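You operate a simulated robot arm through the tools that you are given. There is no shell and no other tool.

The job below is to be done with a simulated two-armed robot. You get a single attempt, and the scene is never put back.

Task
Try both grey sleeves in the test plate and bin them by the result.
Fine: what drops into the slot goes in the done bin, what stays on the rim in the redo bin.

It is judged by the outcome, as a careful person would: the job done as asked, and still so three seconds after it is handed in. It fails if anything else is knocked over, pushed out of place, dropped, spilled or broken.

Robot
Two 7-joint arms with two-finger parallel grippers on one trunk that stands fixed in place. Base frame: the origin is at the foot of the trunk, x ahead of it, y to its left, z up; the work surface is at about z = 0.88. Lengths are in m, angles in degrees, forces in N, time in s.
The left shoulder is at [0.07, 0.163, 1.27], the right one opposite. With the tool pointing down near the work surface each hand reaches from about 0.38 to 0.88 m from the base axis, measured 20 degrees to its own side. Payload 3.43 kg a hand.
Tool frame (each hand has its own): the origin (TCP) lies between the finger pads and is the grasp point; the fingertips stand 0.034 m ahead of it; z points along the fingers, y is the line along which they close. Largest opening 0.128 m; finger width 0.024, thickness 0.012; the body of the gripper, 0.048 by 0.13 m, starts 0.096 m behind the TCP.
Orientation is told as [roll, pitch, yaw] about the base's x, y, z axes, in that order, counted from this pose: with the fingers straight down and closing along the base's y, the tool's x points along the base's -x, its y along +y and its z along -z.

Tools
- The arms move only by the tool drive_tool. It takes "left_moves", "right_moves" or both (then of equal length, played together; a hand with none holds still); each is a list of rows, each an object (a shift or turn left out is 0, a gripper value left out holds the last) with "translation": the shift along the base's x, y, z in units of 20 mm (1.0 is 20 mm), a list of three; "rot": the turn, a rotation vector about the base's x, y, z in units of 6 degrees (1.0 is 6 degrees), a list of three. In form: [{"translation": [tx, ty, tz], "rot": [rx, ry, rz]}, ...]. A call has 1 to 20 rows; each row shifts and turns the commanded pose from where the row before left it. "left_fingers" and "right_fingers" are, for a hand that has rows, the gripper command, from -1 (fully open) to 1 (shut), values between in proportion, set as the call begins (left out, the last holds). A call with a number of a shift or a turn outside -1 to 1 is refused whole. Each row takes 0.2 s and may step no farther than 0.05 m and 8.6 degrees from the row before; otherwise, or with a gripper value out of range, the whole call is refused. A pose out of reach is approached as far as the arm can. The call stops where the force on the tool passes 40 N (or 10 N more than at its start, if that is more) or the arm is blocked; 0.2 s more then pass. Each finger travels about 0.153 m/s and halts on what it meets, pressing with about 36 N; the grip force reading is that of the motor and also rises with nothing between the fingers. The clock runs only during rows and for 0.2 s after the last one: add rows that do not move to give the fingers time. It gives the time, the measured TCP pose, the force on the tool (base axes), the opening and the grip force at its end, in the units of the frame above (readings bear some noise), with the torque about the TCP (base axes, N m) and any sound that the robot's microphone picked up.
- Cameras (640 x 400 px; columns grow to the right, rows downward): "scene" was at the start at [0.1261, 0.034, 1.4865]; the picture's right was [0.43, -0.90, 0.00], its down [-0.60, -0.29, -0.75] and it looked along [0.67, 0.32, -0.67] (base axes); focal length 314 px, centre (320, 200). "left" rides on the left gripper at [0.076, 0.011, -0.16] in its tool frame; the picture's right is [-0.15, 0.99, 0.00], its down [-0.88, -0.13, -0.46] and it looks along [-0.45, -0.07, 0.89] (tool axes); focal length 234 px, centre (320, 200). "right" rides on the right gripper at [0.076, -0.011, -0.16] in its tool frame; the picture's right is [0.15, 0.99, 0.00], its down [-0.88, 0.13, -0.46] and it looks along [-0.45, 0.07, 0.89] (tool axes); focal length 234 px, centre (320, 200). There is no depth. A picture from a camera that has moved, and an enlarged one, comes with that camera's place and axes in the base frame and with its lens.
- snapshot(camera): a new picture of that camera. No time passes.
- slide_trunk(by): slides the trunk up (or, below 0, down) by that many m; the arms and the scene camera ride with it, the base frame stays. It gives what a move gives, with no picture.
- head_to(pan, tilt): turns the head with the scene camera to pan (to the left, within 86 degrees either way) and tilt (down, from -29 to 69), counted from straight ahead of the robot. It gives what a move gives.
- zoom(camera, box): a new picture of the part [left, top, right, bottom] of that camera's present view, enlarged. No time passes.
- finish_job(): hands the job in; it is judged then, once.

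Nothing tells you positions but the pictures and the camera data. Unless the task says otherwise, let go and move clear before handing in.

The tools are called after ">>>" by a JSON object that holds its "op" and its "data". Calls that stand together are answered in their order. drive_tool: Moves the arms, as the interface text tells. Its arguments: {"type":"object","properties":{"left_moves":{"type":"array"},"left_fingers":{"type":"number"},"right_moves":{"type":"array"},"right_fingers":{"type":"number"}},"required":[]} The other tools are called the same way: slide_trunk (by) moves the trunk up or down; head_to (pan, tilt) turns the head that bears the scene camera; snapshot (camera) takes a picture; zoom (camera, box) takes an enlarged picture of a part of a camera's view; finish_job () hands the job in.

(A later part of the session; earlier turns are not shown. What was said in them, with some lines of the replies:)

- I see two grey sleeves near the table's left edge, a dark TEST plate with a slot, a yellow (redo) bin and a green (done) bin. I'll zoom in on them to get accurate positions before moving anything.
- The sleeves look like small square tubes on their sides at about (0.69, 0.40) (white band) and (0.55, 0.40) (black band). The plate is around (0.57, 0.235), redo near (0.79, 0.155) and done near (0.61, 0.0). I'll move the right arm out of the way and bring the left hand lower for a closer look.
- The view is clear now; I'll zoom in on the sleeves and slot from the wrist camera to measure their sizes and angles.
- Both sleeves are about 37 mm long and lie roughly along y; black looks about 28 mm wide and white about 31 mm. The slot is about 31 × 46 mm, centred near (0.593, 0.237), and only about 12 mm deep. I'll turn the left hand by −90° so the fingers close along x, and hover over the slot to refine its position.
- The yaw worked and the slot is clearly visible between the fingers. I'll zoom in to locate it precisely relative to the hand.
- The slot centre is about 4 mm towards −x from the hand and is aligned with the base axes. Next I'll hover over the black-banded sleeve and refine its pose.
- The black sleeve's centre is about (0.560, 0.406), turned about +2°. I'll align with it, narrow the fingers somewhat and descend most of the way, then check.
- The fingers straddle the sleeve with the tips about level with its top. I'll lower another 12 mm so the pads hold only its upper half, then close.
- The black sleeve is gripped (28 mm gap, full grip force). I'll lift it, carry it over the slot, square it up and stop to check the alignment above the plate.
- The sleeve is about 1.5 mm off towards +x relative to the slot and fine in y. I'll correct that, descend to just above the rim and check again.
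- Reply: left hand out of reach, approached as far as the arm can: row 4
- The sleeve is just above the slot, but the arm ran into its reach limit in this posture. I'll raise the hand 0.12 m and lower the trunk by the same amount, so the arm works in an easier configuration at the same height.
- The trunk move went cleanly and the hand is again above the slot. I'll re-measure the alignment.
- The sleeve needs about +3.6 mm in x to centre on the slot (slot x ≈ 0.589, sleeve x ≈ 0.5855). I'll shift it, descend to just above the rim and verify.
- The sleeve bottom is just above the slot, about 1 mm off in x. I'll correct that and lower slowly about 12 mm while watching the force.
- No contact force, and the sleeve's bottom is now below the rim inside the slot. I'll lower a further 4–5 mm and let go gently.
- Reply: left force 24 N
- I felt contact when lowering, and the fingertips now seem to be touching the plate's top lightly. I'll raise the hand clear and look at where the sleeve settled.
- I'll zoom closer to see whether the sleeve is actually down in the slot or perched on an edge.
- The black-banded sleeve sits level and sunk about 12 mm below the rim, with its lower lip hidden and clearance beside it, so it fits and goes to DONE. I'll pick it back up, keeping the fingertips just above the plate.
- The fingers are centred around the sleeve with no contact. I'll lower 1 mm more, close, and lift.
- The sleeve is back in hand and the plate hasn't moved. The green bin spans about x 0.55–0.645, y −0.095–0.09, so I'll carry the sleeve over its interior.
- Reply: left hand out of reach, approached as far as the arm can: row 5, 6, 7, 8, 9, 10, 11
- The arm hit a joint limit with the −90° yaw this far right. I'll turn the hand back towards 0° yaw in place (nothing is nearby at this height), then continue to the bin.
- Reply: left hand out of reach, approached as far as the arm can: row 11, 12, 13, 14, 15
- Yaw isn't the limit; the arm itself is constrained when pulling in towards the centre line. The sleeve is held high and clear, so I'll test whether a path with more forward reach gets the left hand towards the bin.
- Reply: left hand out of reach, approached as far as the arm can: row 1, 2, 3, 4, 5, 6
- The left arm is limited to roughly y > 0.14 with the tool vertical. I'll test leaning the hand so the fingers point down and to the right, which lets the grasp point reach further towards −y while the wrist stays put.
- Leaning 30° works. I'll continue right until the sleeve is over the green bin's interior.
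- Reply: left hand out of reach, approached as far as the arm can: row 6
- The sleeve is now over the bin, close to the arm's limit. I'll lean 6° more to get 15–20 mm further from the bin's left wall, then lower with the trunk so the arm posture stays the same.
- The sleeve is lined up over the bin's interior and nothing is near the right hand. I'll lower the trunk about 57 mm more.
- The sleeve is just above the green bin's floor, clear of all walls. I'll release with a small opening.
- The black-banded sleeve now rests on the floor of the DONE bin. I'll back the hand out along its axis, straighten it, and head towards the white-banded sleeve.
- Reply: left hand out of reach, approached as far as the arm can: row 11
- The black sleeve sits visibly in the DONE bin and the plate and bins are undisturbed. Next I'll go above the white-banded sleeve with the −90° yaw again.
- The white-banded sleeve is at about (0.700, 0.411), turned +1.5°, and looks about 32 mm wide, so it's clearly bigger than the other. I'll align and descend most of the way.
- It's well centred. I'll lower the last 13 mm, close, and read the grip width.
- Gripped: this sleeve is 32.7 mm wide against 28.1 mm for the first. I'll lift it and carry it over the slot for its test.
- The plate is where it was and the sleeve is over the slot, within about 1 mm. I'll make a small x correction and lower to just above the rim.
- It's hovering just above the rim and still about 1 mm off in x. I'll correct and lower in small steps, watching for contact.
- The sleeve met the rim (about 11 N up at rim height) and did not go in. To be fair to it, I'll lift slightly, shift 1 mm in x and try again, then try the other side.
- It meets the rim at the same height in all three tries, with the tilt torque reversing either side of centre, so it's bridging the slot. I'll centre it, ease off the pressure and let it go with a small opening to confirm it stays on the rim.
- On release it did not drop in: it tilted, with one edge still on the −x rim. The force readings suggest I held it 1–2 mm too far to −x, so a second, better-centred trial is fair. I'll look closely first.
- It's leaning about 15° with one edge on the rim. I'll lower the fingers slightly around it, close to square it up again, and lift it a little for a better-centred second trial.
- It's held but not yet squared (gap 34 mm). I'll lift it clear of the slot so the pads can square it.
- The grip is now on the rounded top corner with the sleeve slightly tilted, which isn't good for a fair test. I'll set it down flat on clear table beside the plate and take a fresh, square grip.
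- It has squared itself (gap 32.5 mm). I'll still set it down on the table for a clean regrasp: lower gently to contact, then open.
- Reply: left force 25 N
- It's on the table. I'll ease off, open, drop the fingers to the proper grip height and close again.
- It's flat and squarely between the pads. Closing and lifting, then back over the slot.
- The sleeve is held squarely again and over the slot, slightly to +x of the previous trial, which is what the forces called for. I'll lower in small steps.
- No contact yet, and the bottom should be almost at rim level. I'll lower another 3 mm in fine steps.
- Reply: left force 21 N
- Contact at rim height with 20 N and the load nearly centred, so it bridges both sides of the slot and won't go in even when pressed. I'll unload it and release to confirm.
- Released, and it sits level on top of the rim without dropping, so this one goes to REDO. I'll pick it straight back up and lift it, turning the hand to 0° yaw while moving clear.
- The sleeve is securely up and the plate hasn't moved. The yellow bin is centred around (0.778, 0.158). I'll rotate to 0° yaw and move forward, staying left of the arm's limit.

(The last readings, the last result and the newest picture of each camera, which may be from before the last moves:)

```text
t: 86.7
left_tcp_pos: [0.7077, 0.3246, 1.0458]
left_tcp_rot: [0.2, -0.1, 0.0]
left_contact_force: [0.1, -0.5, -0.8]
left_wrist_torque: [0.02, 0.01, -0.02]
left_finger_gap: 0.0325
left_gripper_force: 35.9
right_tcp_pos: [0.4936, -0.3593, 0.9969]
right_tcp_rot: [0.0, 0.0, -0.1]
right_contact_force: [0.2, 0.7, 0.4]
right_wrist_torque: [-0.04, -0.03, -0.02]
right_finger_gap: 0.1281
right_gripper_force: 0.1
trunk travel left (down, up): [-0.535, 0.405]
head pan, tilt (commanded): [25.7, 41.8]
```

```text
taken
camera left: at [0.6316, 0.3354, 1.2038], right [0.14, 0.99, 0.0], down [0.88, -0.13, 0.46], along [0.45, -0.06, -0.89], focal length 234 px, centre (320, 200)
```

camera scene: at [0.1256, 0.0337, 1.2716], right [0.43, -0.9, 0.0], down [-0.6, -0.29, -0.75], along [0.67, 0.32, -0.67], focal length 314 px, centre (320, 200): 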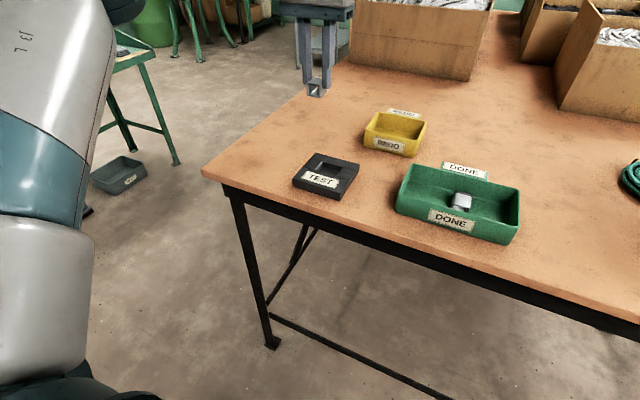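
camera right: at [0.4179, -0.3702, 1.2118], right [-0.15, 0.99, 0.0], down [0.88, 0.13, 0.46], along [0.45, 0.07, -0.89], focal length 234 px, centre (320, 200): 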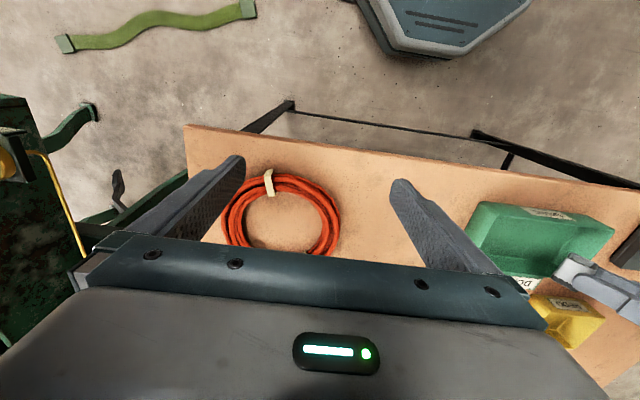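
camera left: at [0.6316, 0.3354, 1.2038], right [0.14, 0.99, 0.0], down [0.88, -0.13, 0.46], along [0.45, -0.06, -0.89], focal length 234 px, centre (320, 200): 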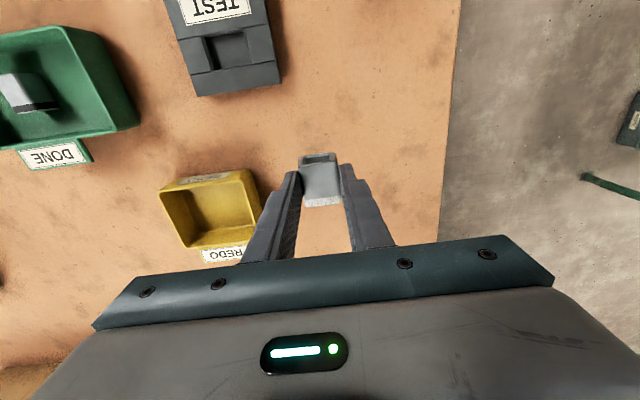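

The yellow bin is visible in the wrist camera; I'll zoom in to fix its position.

>>> {"op": "zoom", "data": {"camera": "left", "box": [140, 150, 300, 270]}}

>>> {"op": "drive_tool", "data": {"left_moves": [{"translation": [0.7, 0, 0]}, {"translation": [0.7, -0.3, 0]}, {"translation": [0.7, -0.3, 0]}, {"translation": [0.7, -0.3, 0]}, {"translation": [0.7, 0, 0]}, {"translation": [0, 0, 0]}]}}

>>> {"op": "snapshot", "data": {"camera": "left"}}

```text
3.33 times, centred on (220, 210) of left
camera zoom: at [0.6316, 0.3354, 1.2038], right [0.14, 0.99, 0.0], down [0.88, -0.13, 0.46], along [0.45, -0.06, -0.89], focal length 781 px, centre (653, 167)
```

zoom: 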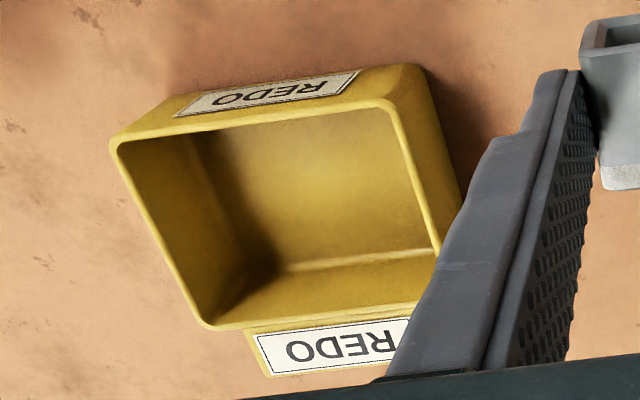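

```text
t: 88.1
left_tcp_pos: [0.7233, 0.3275, 1.0427]
left_tcp_rot: [-0.1, -0.1, 0.0]
left_contact_force: [-0.2, -0.2, 0.0]
left_wrist_torque: [-0.02, -0.01, 0.01]
left_finger_gap: 0.0325
left_gripper_force: 35.6
left hand out of reach, approached as far as the arm can: row 2, 3, 4, 5
right_tcp_pos: [0.4938, -0.3591, 0.997]
right_tcp_rot: [0.0, 0.0, -0.1]
right_contact_force: [-0.2, 0.9, 0.3]
right_wrist_torque: [0.0, 0.02, 0.03]
right_finger_gap: 0.1282
right_gripper_force: 0.1
trunk travel left (down, up): [-0.535, 0.405]
head pan, tilt (commanded): [25.7, 41.8]
```

```text
taken
camera left: at [0.6468, 0.3386, 1.2007], right [0.15, 0.99, 0.0], down [0.88, -0.13, 0.46], along [0.45, -0.07, -0.89], focal length 234 px, centre (320, 200)
```

left: 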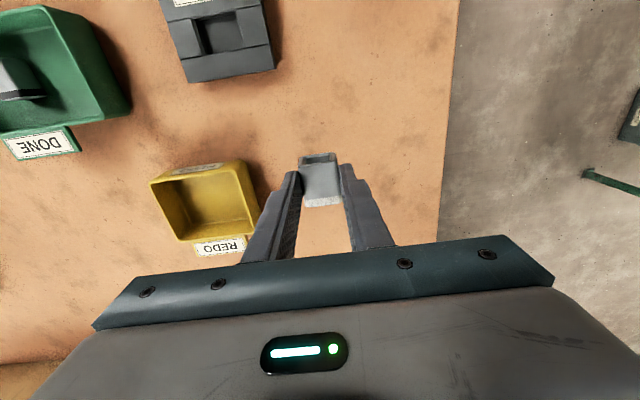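

The bin centre is about (0.7775, 0.162), with the rim at roughly z 0.925. Reaching further forward needs a higher shoulder, so I'll raise the trunk and try again, with the sleeve held well above everything.

>>> {"op": "slide_trunk", "data": {"by": 0.12}}

>>> {"op": "drive_tool", "data": {"left_moves": [{"translation": [0, 0, -0.6]}, {"translation": [0, 0, -0.6]}, {"translation": [0, 0, -0.6]}, {"translation": [0, 0, -0.6]}, {"translation": [0.7, 0, 0]}, {"translation": [0.7, 0, 0]}, {"translation": [0.7, 0, 0]}, {"translation": [0.6, 0, 0]}, {"translation": [0, 0, 0]}]}}

```text
t: 89.6
left_tcp_pos: [0.7246, 0.3265, 1.1625]
left_tcp_rot: [0.0, -0.2, -0.1]
left_contact_force: [0.1, -0.1, -1.8]
left_wrist_torque: [0.0, 0.0, 0.01]
left_finger_gap: 0.0326
left_gripper_force: 36.4
right_tcp_pos: [0.4935, -0.3589, 1.1156]
right_tcp_rot: [0.0, 0.0, 0.0]
right_contact_force: [0.5, -0.7, -0.2]
right_wrist_torque: [0.0, -0.01, 0.0]
right_finger_gap: 0.1281
right_gripper_force: 0.1
trunk travel left (down, up): [-0.655, 0.285]
head pan, tilt (commanded): [25.7, 41.8]
```

```text
t: 91.6
left_tcp_pos: [0.7377, 0.3367, 1.1106]
left_tcp_rot: [-0.1, -0.2, 0.1]
left_contact_force: [-0.7, -0.8, -0.3]
left_wrist_torque: [-0.02, -0.01, 0.02]
left_finger_gap: 0.0324
left_gripper_force: 35.7
left hand out of reach, approached as far as the arm can: row 5, 6, 7, 8
right_tcp_pos: [0.4939, -0.3587, 1.1176]
right_tcp_rot: [0.0, 0.0, 0.1]
right_contact_force: [0.4, -0.4, 1.1]
right_wrist_torque: [0.0, 0.03, 0.0]
right_finger_gap: 0.1279
right_gripper_force: 0.0
trunk travel left (down, up): [-0.655, 0.285]
head pan, tilt (commanded): [25.7, 41.8]
```

The vertical-tool limit here is about y 0.33, but pitching the hand so the fingers point forward and down moves the wrist back to where the arm reaches further inward. I'll test that pitch here, high above the table.

>>> {"op": "drive_tool", "data": {"left_moves": [{"translation": [0, 0, 0], "rot": [0, -1, 0]}, {"translation": [0, 0, 0], "rot": [0, -1, 0]}, {"translation": [0, 0, 0], "rot": [0, -1, 0]}, {"translation": [0, 0, 0], "rot": [0, -1, 0]}, {"translation": [0, 0, 0], "rot": [0, -1, 0]}, {"translation": [0, -0.5, 0], "rot": [0, -1, 0]}, {"translation": [0, -0.7, 0]}, {"translation": [0, -0.7, 0]}, {"translation": [0, -0.7, 0]}, {"translation": [0, 0, 0]}]}}

>>> {"op": "snapshot", "data": {"camera": "scene"}}

>>> {"op": "snapshot", "data": {"camera": "left"}}

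```text
t: 93.8
left_tcp_pos: [0.737, 0.2871, 1.1091]
left_tcp_rot: [0.0, -36.1, 0.1]
left_contact_force: [-0.3, 0.1, -0.3]
left_wrist_torque: [-0.04, 0.03, -0.02]
left_finger_gap: 0.0325
left_gripper_force: 36.0
right_tcp_pos: [0.4947, -0.3583, 1.1172]
right_tcp_rot: [0.0, 0.0, -0.1]
right_contact_force: [0.2, 0.0, -0.3]
right_wrist_torque: [0.02, 0.03, -0.02]
right_finger_gap: 0.1278
right_gripper_force: 0.1
trunk travel left (down, up): [-0.655, 0.285]
head pan, tilt (commanded): [25.7, 41.8]
```

```text
taken
camera scene: at [0.1261, 0.0344, 1.3915], right [0.43, -0.9, 0.0], down [-0.6, -0.29, -0.75], along [0.67, 0.32, -0.67], focal length 314 px, centre (320, 200)
```

scene: 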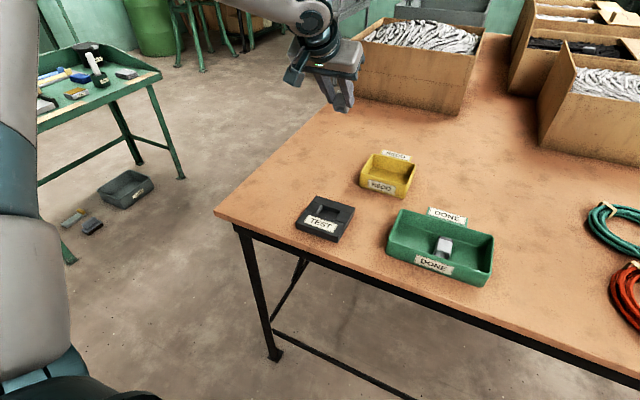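

```text
taken
camera left: at [0.5808, 0.2971, 1.1939], right [0.12, 0.99, 0.09], down [0.44, -0.13, 0.89], along [0.89, -0.07, -0.45], focal length 234 px, centre (320, 200)
```

left: 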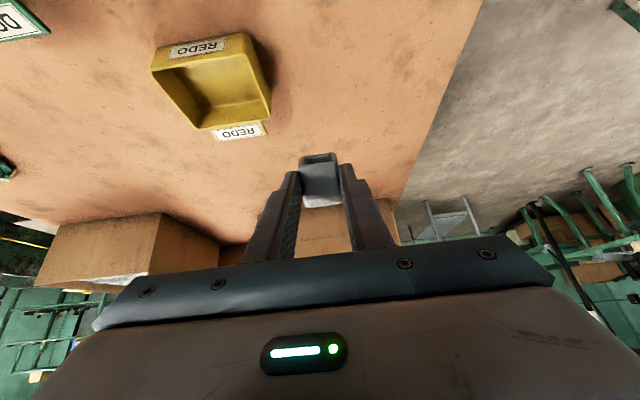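

The 36° pitch is reachable with no complaints. I'll move on towards the bin at this height.

>>> {"op": "drive_tool", "data": {"left_moves": [{"translation": [0.1, -0.9, 0]}, {"translation": [0.1, -0.9, 0]}, {"translation": [0.1, -0.9, 0]}, {"translation": [0.2, -0.9, 0]}, {"translation": [0.2, -0.9, 0]}, {"translation": [0.2, -0.9, 0]}, {"translation": [0.1, -0.85, 0]}, {"translation": [0, 0, 0]}]}}

>>> {"op": "snapshot", "data": {"camera": "scene"}}

>>> {"op": "snapshot", "data": {"camera": "left"}}

```text
t: 95.6
left_tcp_pos: [0.75, 0.1709, 1.1116]
left_tcp_rot: [-0.1, -36.2, 0.0]
left_contact_force: [0.2, 0.6, -0.1]
left_wrist_torque: [-0.02, 0.02, -0.02]
left_finger_gap: 0.0328
left_gripper_force: 36.3
left hand out of reach, approached as far as the arm can: row 7
right_tcp_pos: [0.493, -0.3586, 1.1176]
right_tcp_rot: [0.1, 0.0, 0.0]
right_contact_force: [0.3, 1.0, -0.1]
right_wrist_torque: [-0.04, 0.0, -0.03]
right_finger_gap: 0.1279
right_gripper_force: 0.1
trunk travel left (down, up): [-0.655, 0.285]
head pan, tilt (commanded): [25.7, 41.8]
```

```text
taken
camera scene: at [0.1261, 0.0339, 1.3915], right [0.43, -0.9, 0.0], down [-0.6, -0.29, -0.75], along [0.67, 0.32, -0.67], focal length 314 px, centre (320, 200)
```

scene: 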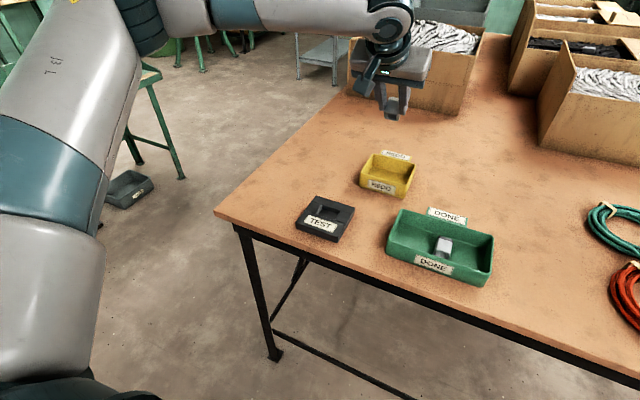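

```text
taken
camera left: at [0.5933, 0.1817, 1.195], right [0.12, 0.99, 0.09], down [0.44, -0.13, 0.89], along [0.89, -0.07, -0.45], focal length 234 px, centre (320, 200)
```

left: 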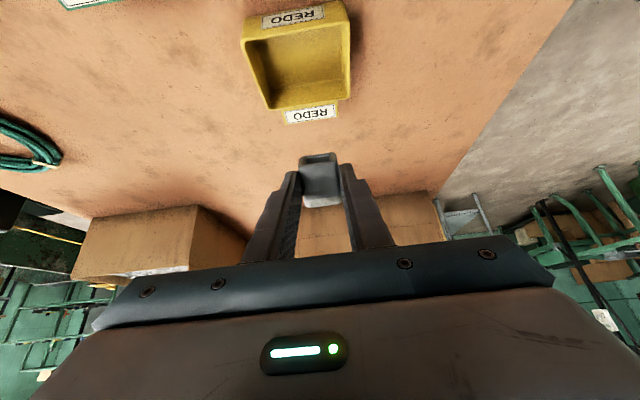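

The sleeve is almost over the bin, at the edge of reach. I'll add a 6° sideways lean to gain the last centimetre, and raise the right hand so it stays well clear when I lower the trunk.

>>> {"op": "drive_tool", "data": {"left_moves": [{"translation": [0, 0, 0], "rot": [-0.7, 0, 0]}, {"translation": [0, 0, 0], "rot": [-0.7, 0, 0]}, {"translation": [0.2, -0.25, 0]}, {"translation": [0.2, -0.25, 0]}, {"translation": [0, 0, 0]}, {"translation": [0, 0, 0]}], "right_moves": [{"translation": [0, 0, 1]}, {"translation": [0, 0, 1]}, {"translation": [0, 0, 1]}, {"translation": [0, 0, 1]}, {"translation": [0, 0, 1]}, {"translation": [0, 0, 1]}]}}

>>> {"op": "zoom", "data": {"camera": "left", "box": [200, 0, 400, 140]}}

>>> {"op": "zoom", "data": {"camera": "scene", "box": [320, 60, 480, 220]}}

```text
t: 97.0
left_tcp_pos: [0.7567, 0.1617, 1.1121]
left_tcp_rot: [-10.4, -35.8, 6.3]
left_contact_force: [0.0, 0.3, 0.0]
left_wrist_torque: [-0.01, -0.01, 0.0]
left_finger_gap: 0.0325
left_gripper_force: 35.7
right_tcp_pos: [0.4927, -0.3586, 1.2379]
right_tcp_rot: [0.0, 0.1, 0.0]
right_contact_force: [-0.2, -0.3, 0.7]
right_wrist_torque: [0.01, -0.01, 0.01]
right_finger_gap: 0.1278
right_gripper_force: 0.1
trunk travel left (down, up): [-0.655, 0.285]
head pan, tilt (commanded): [25.7, 41.8]
```

```text
2.86 times, centred on (300, 70) of left
camera zoom: at [0.6006, 0.1852, 1.1924], right [0.12, 0.99, -0.06], down [0.44, 0.0, 0.9], along [0.89, -0.13, -0.44], focal length 669 px, centre (377, 571)
```

zoom: 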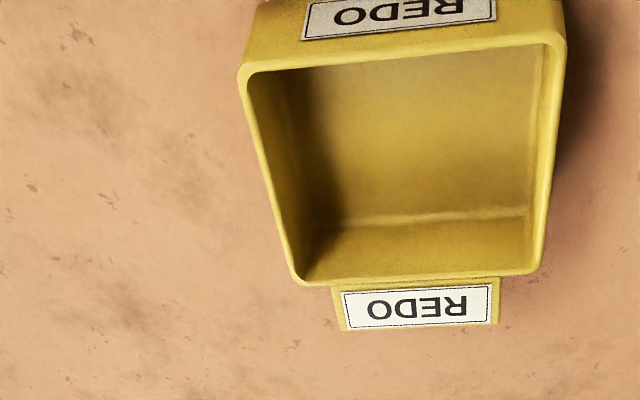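

```text
2.50 times, centred on (400, 140) of scene
camera zoom: at [0.1255, 0.0342, 1.3915], right [0.43, -0.9, 0.0], down [-0.6, -0.29, -0.75], along [0.67, 0.32, -0.67], focal length 786 px, centre (120, 350)
```

zoom: 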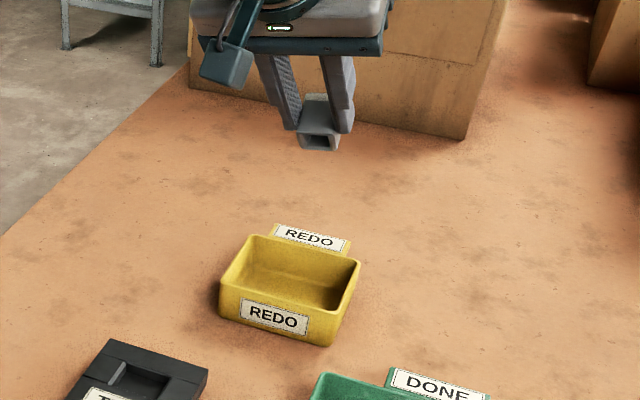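

The sleeve is now directly over the yellow bin (bin x 0.732–0.825, y 0.105–0.218). I'll lower the trunk in two stages, checking between.

>>> {"op": "slide_trunk", "data": {"by": -0.11}}

>>> {"op": "snapshot", "data": {"camera": "scene"}}

>>> {"op": "zoom", "data": {"camera": "scene", "box": [330, 40, 470, 180]}}

>>> {"op": "snapshot", "data": {"camera": "left"}}

```text
t: 98.4
left_tcp_pos: [0.7566, 0.1618, 1.0018]
left_tcp_rot: [-10.5, -35.7, 6.2]
left_contact_force: [0.6, -0.2, 0.0]
left_wrist_torque: [-0.03, 0.0, 0.02]
left_finger_gap: 0.0328
left_gripper_force: 35.8
right_tcp_pos: [0.4931, -0.3595, 1.1266]
right_tcp_rot: [0.0, 0.0, 0.1]
right_contact_force: [-0.5, -0.3, -0.2]
right_wrist_torque: [0.0, 0.01, -0.01]
right_finger_gap: 0.1281
right_gripper_force: 0.0
trunk travel left (down, up): [-0.545, 0.395]
head pan, tilt (commanded): [25.7, 41.8]
```

```text
taken
camera scene: at [0.1258, 0.0339, 1.2816], right [0.43, -0.9, 0.0], down [-0.6, -0.29, -0.75], along [0.67, 0.32, -0.67], focal length 314 px, centre (320, 200)
```

scene: 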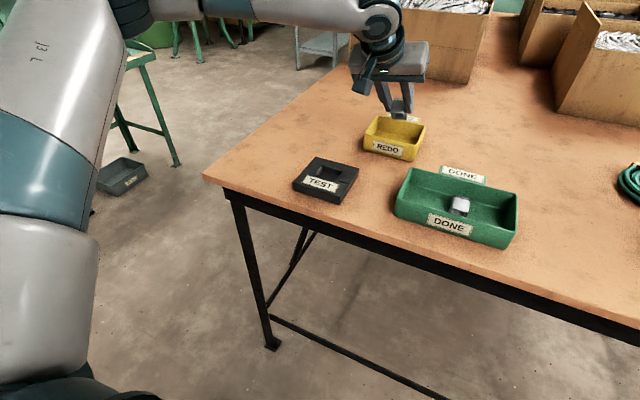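

```text
2.86 times, centred on (400, 110) of scene
camera zoom: at [0.1258, 0.0339, 1.2816], right [0.43, -0.9, 0.0], down [-0.6, -0.29, -0.75], along [0.67, 0.32, -0.67], focal length 898 px, centre (91, 457)
```

zoom: 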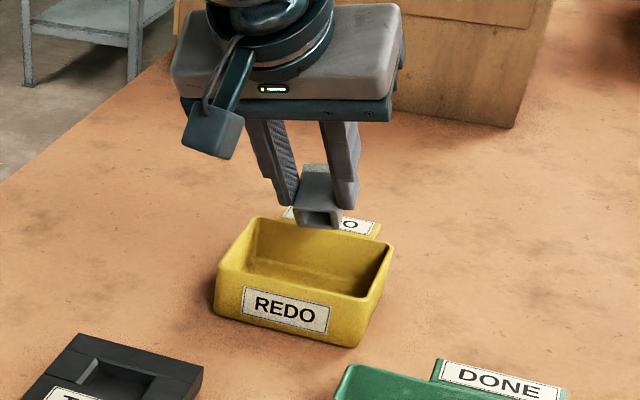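

```text
taken
camera left: at [0.6008, 0.1849, 1.0825], right [0.12, 0.99, -0.06], down [0.44, 0.0, 0.9], along [0.89, -0.13, -0.44], focal length 234 px, centre (320, 200)
```

left: 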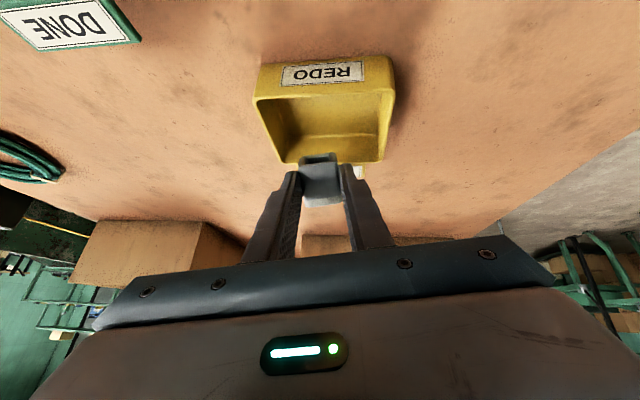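

Aligned with the bin opening. I'll lower the remaining 5 cm with the trunk.

>>> {"op": "slide_trunk", "data": {"by": -0.052}}

>>> {"op": "zoom", "data": {"camera": "scene", "box": [340, 50, 450, 150]}}

>>> {"op": "zoom", "data": {"camera": "left", "box": [220, 60, 420, 220]}}

```text
t: 99.3
left_tcp_pos: [0.7566, 0.1615, 0.9502]
left_tcp_rot: [-10.4, -35.8, 6.1]
left_contact_force: [-0.2, -0.1, -0.4]
left_wrist_torque: [0.02, 0.0, 0.02]
left_finger_gap: 0.0328
left_gripper_force: 36.4
right_tcp_pos: [0.4925, -0.3584, 1.076]
right_tcp_rot: [-0.1, 0.1, 0.1]
right_contact_force: [-0.4, -0.2, 0.1]
right_wrist_torque: [-0.02, 0.0, -0.02]
right_finger_gap: 0.1283
right_gripper_force: 0.2
trunk travel left (down, up): [-0.493, 0.447]
head pan, tilt (commanded): [25.7, 41.8]
```

```text
4.00 times, centred on (395, 100) of scene
camera zoom: at [0.1257, 0.0339, 1.2296], right [0.43, -0.9, 0.0], down [-0.6, -0.29, -0.75], along [0.67, 0.32, -0.67], focal length 1257 px, centre (20, 600)
```

zoom: 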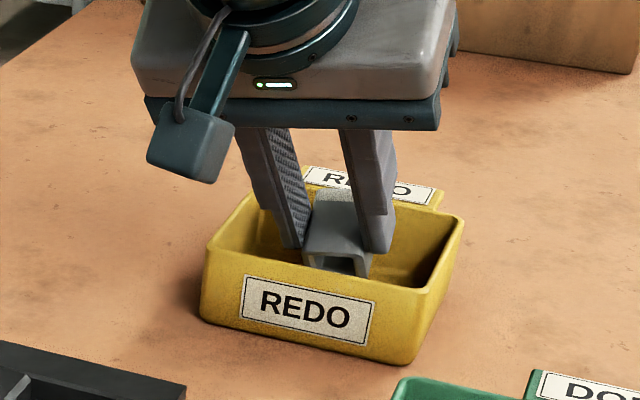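

```text
2.50 times, centred on (320, 140) of left
camera zoom: at [0.6008, 0.1849, 1.0305], right [0.12, 0.99, -0.06], down [0.44, 0.0, 0.9], along [0.89, -0.13, -0.44], focal length 585 px, centre (320, 350)
```

zoom: 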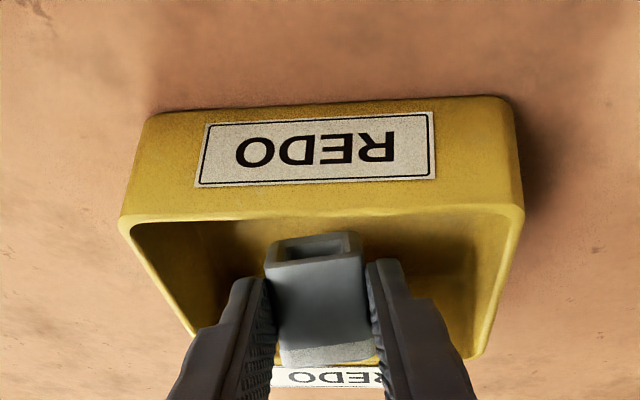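

The sleeve is inside the bin between the walls. I'll go 5 mm lower and release with a small opening.

>>> {"op": "slide_trunk", "data": {"by": -0.005}}

>>> {"op": "drive_tool", "data": {"left_moves": [{"translation": [0, 0, 0]}, {"translation": [0, 0, 0]}, {"translation": [0, 0, 0]}], "left_fingers": 0.28}}

>>> {"op": "zoom", "data": {"camera": "scene", "box": [340, 50, 450, 150]}}

>>> {"op": "zoom", "data": {"camera": "left", "box": [220, 60, 420, 220]}}

```text
t: 99.9
left_tcp_pos: [0.7568, 0.1612, 0.945]
left_tcp_rot: [-10.3, -35.8, 6.1]
left_contact_force: [-1.0, 0.8, -0.4]
left_wrist_torque: [-0.02, -0.01, 0.01]
left_finger_gap: 0.0322
left_gripper_force: 35.6
right_tcp_pos: [0.4921, -0.358, 1.0703]
right_tcp_rot: [0.1, 0.1, 0.0]
right_contact_force: [0.2, -0.3, 0.0]
right_wrist_torque: [-0.03, 0.01, -0.02]
right_finger_gap: 0.1279
right_gripper_force: 0.1
trunk travel left (down, up): [-0.488, 0.452]
head pan, tilt (commanded): [25.7, 41.8]
```

```text
t: 100.7
left_tcp_pos: [0.7575, 0.1617, 0.9449]
left_tcp_rot: [-10.4, -35.7, 6.1]
left_contact_force: [0.1, -0.5, 0.4]
left_wrist_torque: [-0.03, 0.01, 0.02]
left_finger_gap: 0.0463
left_gripper_force: 0.2
right_tcp_pos: [0.4929, -0.3584, 1.0707]
right_tcp_rot: [-0.1, 0.0, -0.1]
right_contact_force: [0.2, 0.8, -0.3]
right_wrist_torque: [0.02, -0.01, 0.03]
right_finger_gap: 0.1282
right_gripper_force: 0.0
trunk travel left (down, up): [-0.488, 0.452]
head pan, tilt (commanded): [25.7, 41.8]
```

```text
4.00 times, centred on (395, 100) of scene
camera zoom: at [0.126, 0.0338, 1.2245], right [0.43, -0.9, 0.0], down [-0.6, -0.29, -0.75], along [0.67, 0.32, -0.67], focal length 1257 px, centre (20, 600)
```

zoom: 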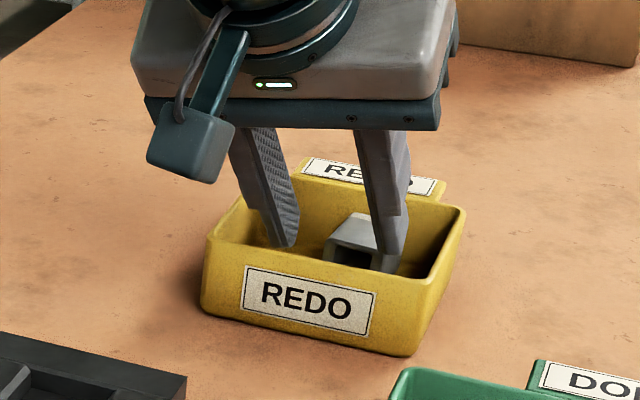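

```text
2.50 times, centred on (320, 140) of left
camera zoom: at [0.601, 0.1849, 1.0253], right [0.12, 0.99, -0.06], down [0.44, 0.0, 0.9], along [0.89, -0.13, -0.44], focal length 585 px, centre (320, 350)
```

zoom: 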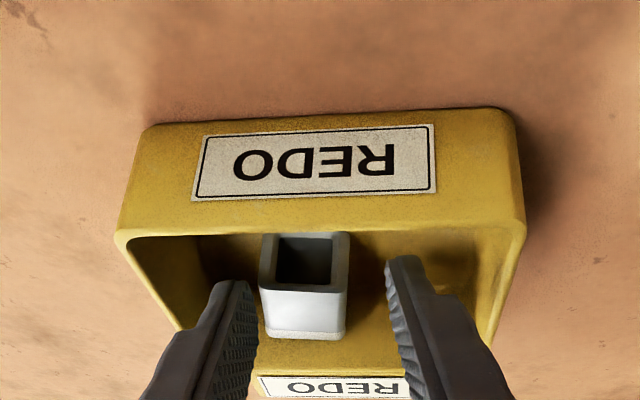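

The sleeve lies on the floor of the REDO bin. I'll open a touch more and withdraw along the hand's own axis so nothing catches.

>>> {"op": "drive_tool", "data": {"left_moves": [{"translation": [0, 0, 0]}, {"translation": [-0.294, 0.059, 0.4]}, {"translation": [-0.294, 0.059, 0.4]}, {"translation": [-0.588, 0.118, 0.8]}, {"translation": [-0.588, 0.118, 0.8]}, {"translation": [-0.588, 0.118, 0.8]}, {"translation": [-0.588, 0.118, 0.8]}, {"translation": [0, 0, 0]}], "left_fingers": 0.22}}

>>> {"op": "snapshot", "data": {"camera": "scene"}}

>>> {"op": "zoom", "data": {"camera": "scene", "box": [330, 60, 450, 160]}}

```text
t: 102.5
left_tcp_pos: [0.6998, 0.1735, 1.0247]
left_tcp_rot: [-10.5, -35.7, 6.1]
left_contact_force: [0.1, -0.6, 0.6]
left_wrist_torque: [-0.05, 0.02, 0.02]
left_finger_gap: 0.05
left_gripper_force: 0.1
right_tcp_pos: [0.4935, -0.3589, 1.0694]
right_tcp_rot: [0.0, 0.1, 0.0]
right_contact_force: [1.1, 0.6, -0.3]
right_wrist_torque: [-0.01, 0.0, 0.0]
right_finger_gap: 0.128
right_gripper_force: 0.0
trunk travel left (down, up): [-0.488, 0.452]
head pan, tilt (commanded): [25.7, 41.8]
```

```text
taken
camera scene: at [0.1266, 0.0339, 1.2244], right [0.43, -0.9, 0.0], down [-0.6, -0.29, -0.75], along [0.67, 0.32, -0.67], focal length 314 px, centre (320, 200)
```

scene: 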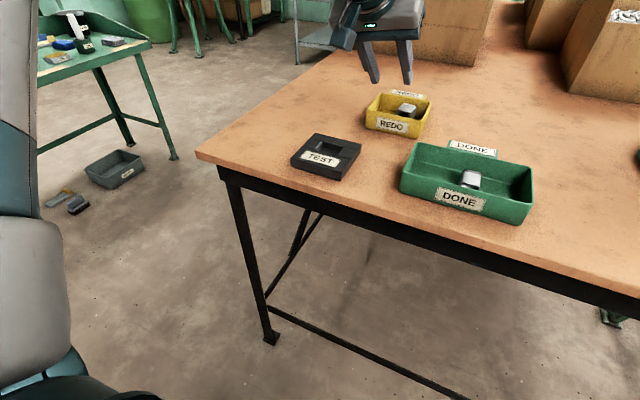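

```text
4.00 times, centred on (390, 110) of scene
camera zoom: at [0.1266, 0.0339, 1.2244], right [0.43, -0.9, 0.0], down [-0.6, -0.29, -0.75], along [0.67, 0.32, -0.67], focal length 1257 px, centre (40, 560)
```

zoom: 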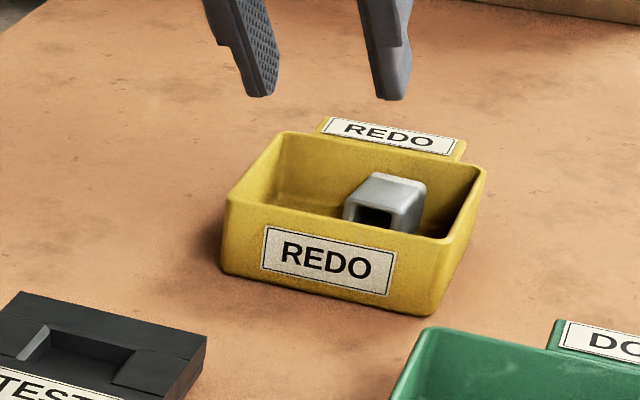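

Both sleeves are binned: black in DONE, white in REDO. I'll raise the trunk to move the hand well clear, straighten the hand, and do a final check of the whole table.

>>> {"op": "slide_trunk", "data": {"by": 0.2}}

>>> {"op": "drive_tool", "data": {"left_moves": [{"translation": [-0.3, 0.9, 0.2], "rot": [0.7, 0, 0]}, {"translation": [-0.3, 0.9, 0.2], "rot": [0.7, 0, 0]}, {"translation": [-0.3, 0.9, 0.2], "rot": [0, 1, 0]}, {"translation": [-0.3, 0.9, 0.2], "rot": [0, 1, 0]}, {"translation": [-0.3, 0.9, 0.2], "rot": [0, 1, 0]}, {"translation": [-0.3, 0.9, 0.2], "rot": [0, 1, 0]}, {"translation": [-0.3, 0.9, 0], "rot": [0, 1, 0]}, {"translation": [-0.3, 0.9, 0], "rot": [0, 1, 0]}, {"translation": [-0.3, 0.9, 0]}, {"translation": [-0.3, 0.9, 0]}, {"translation": [0, 0, 0]}]}}

>>> {"op": "snapshot", "data": {"camera": "scene"}}

>>> {"op": "zoom", "data": {"camera": "scene", "box": [270, 130, 510, 290]}}

```text
t: 104.7
left_tcp_pos: [0.699, 0.1736, 1.2235]
left_tcp_rot: [-10.3, -35.7, 6.1]
left_contact_force: [-0.3, 0.3, 0.2]
left_wrist_torque: [-0.04, 0.02, 0.0]
left_finger_gap: 0.05
left_gripper_force: 0.1
right_tcp_pos: [0.4919, -0.3578, 1.2691]
right_tcp_rot: [0.0, 0.0, 0.0]
right_contact_force: [0.5, -0.2, 0.7]
right_wrist_torque: [0.0, 0.01, 0.0]
right_finger_gap: 0.1279
right_gripper_force: 0.1
trunk travel left (down, up): [-0.688, 0.252]
head pan, tilt (commanded): [25.7, 41.8]
```

```text
t: 107.0
left_tcp_pos: [0.6395, 0.3546, 1.2483]
left_tcp_rot: [0.1, -0.2, 0.0]
left_contact_force: [-0.9, 0.1, -0.6]
left_wrist_torque: [0.01, 0.0, -0.01]
left_finger_gap: 0.0499
left_gripper_force: 0.1
right_tcp_pos: [0.4937, -0.3601, 1.2695]
right_tcp_rot: [0.0, 0.2, 0.1]
right_contact_force: [-0.2, -0.8, -0.8]
right_wrist_torque: [0.01, -0.02, -0.04]
right_finger_gap: 0.128
right_gripper_force: 0.0
trunk travel left (down, up): [-0.688, 0.252]
head pan, tilt (commanded): [25.7, 41.8]
```

```text
taken
camera scene: at [0.1268, 0.0332, 1.4245], right [0.43, -0.9, 0.0], down [-0.6, -0.29, -0.75], along [0.67, 0.32, -0.67], focal length 314 px, centre (320, 200)
```

scene: 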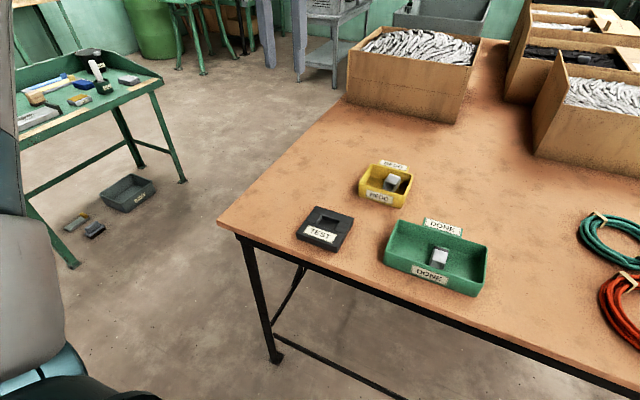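

```text
2.50 times, centred on (390, 210) of scene
camera zoom: at [0.1268, 0.0332, 1.4245], right [0.43, -0.9, 0.0], down [-0.6, -0.29, -0.75], along [0.67, 0.32, -0.67], focal length 786 px, centre (145, 175)
```

zoom: 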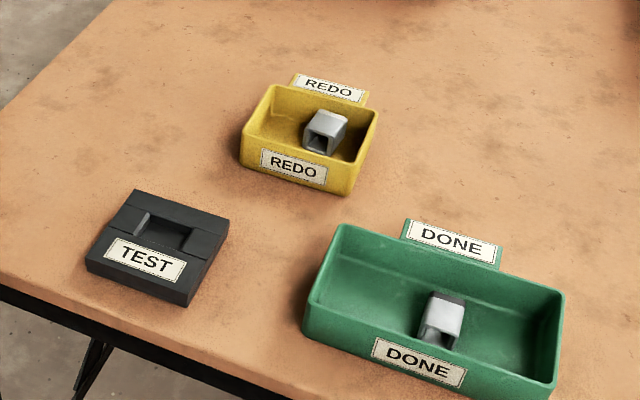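

The black-banded sleeve is in the DONE bin and the white-banded one in the REDO bin. The plate, bins and everything else are where they were, and both hands are empty and clear, so I'm handing the job in.

>>> {"op": "finish_job", "data": {}}

```text
The job is handed in.
```

I tried both grey sleeves in the test plate, binned them by the result, and handed the job in.

| Sleeve | Width (finger gap) | Test result | Bin |
|---|---|---|---|
| Black band | about 28 mm | Dropped into the slot and sat level, well below the rim | Done |
| White band | about 32.5 mm | Stayed on the rim | Redo |

The white-banded sleeve took two trials. In the first it was slightly off-centre and tilted, with one edge still on the rim. I set it on the table, gripped it squarely and tried again. Centred, it bridged the slot even under about 20 N of downward force, and it stayed level on the rim when released.

In the last pictures, the plate and both bins looked where they started and nothing had been knocked over. Both hands are empty and clear of the table.
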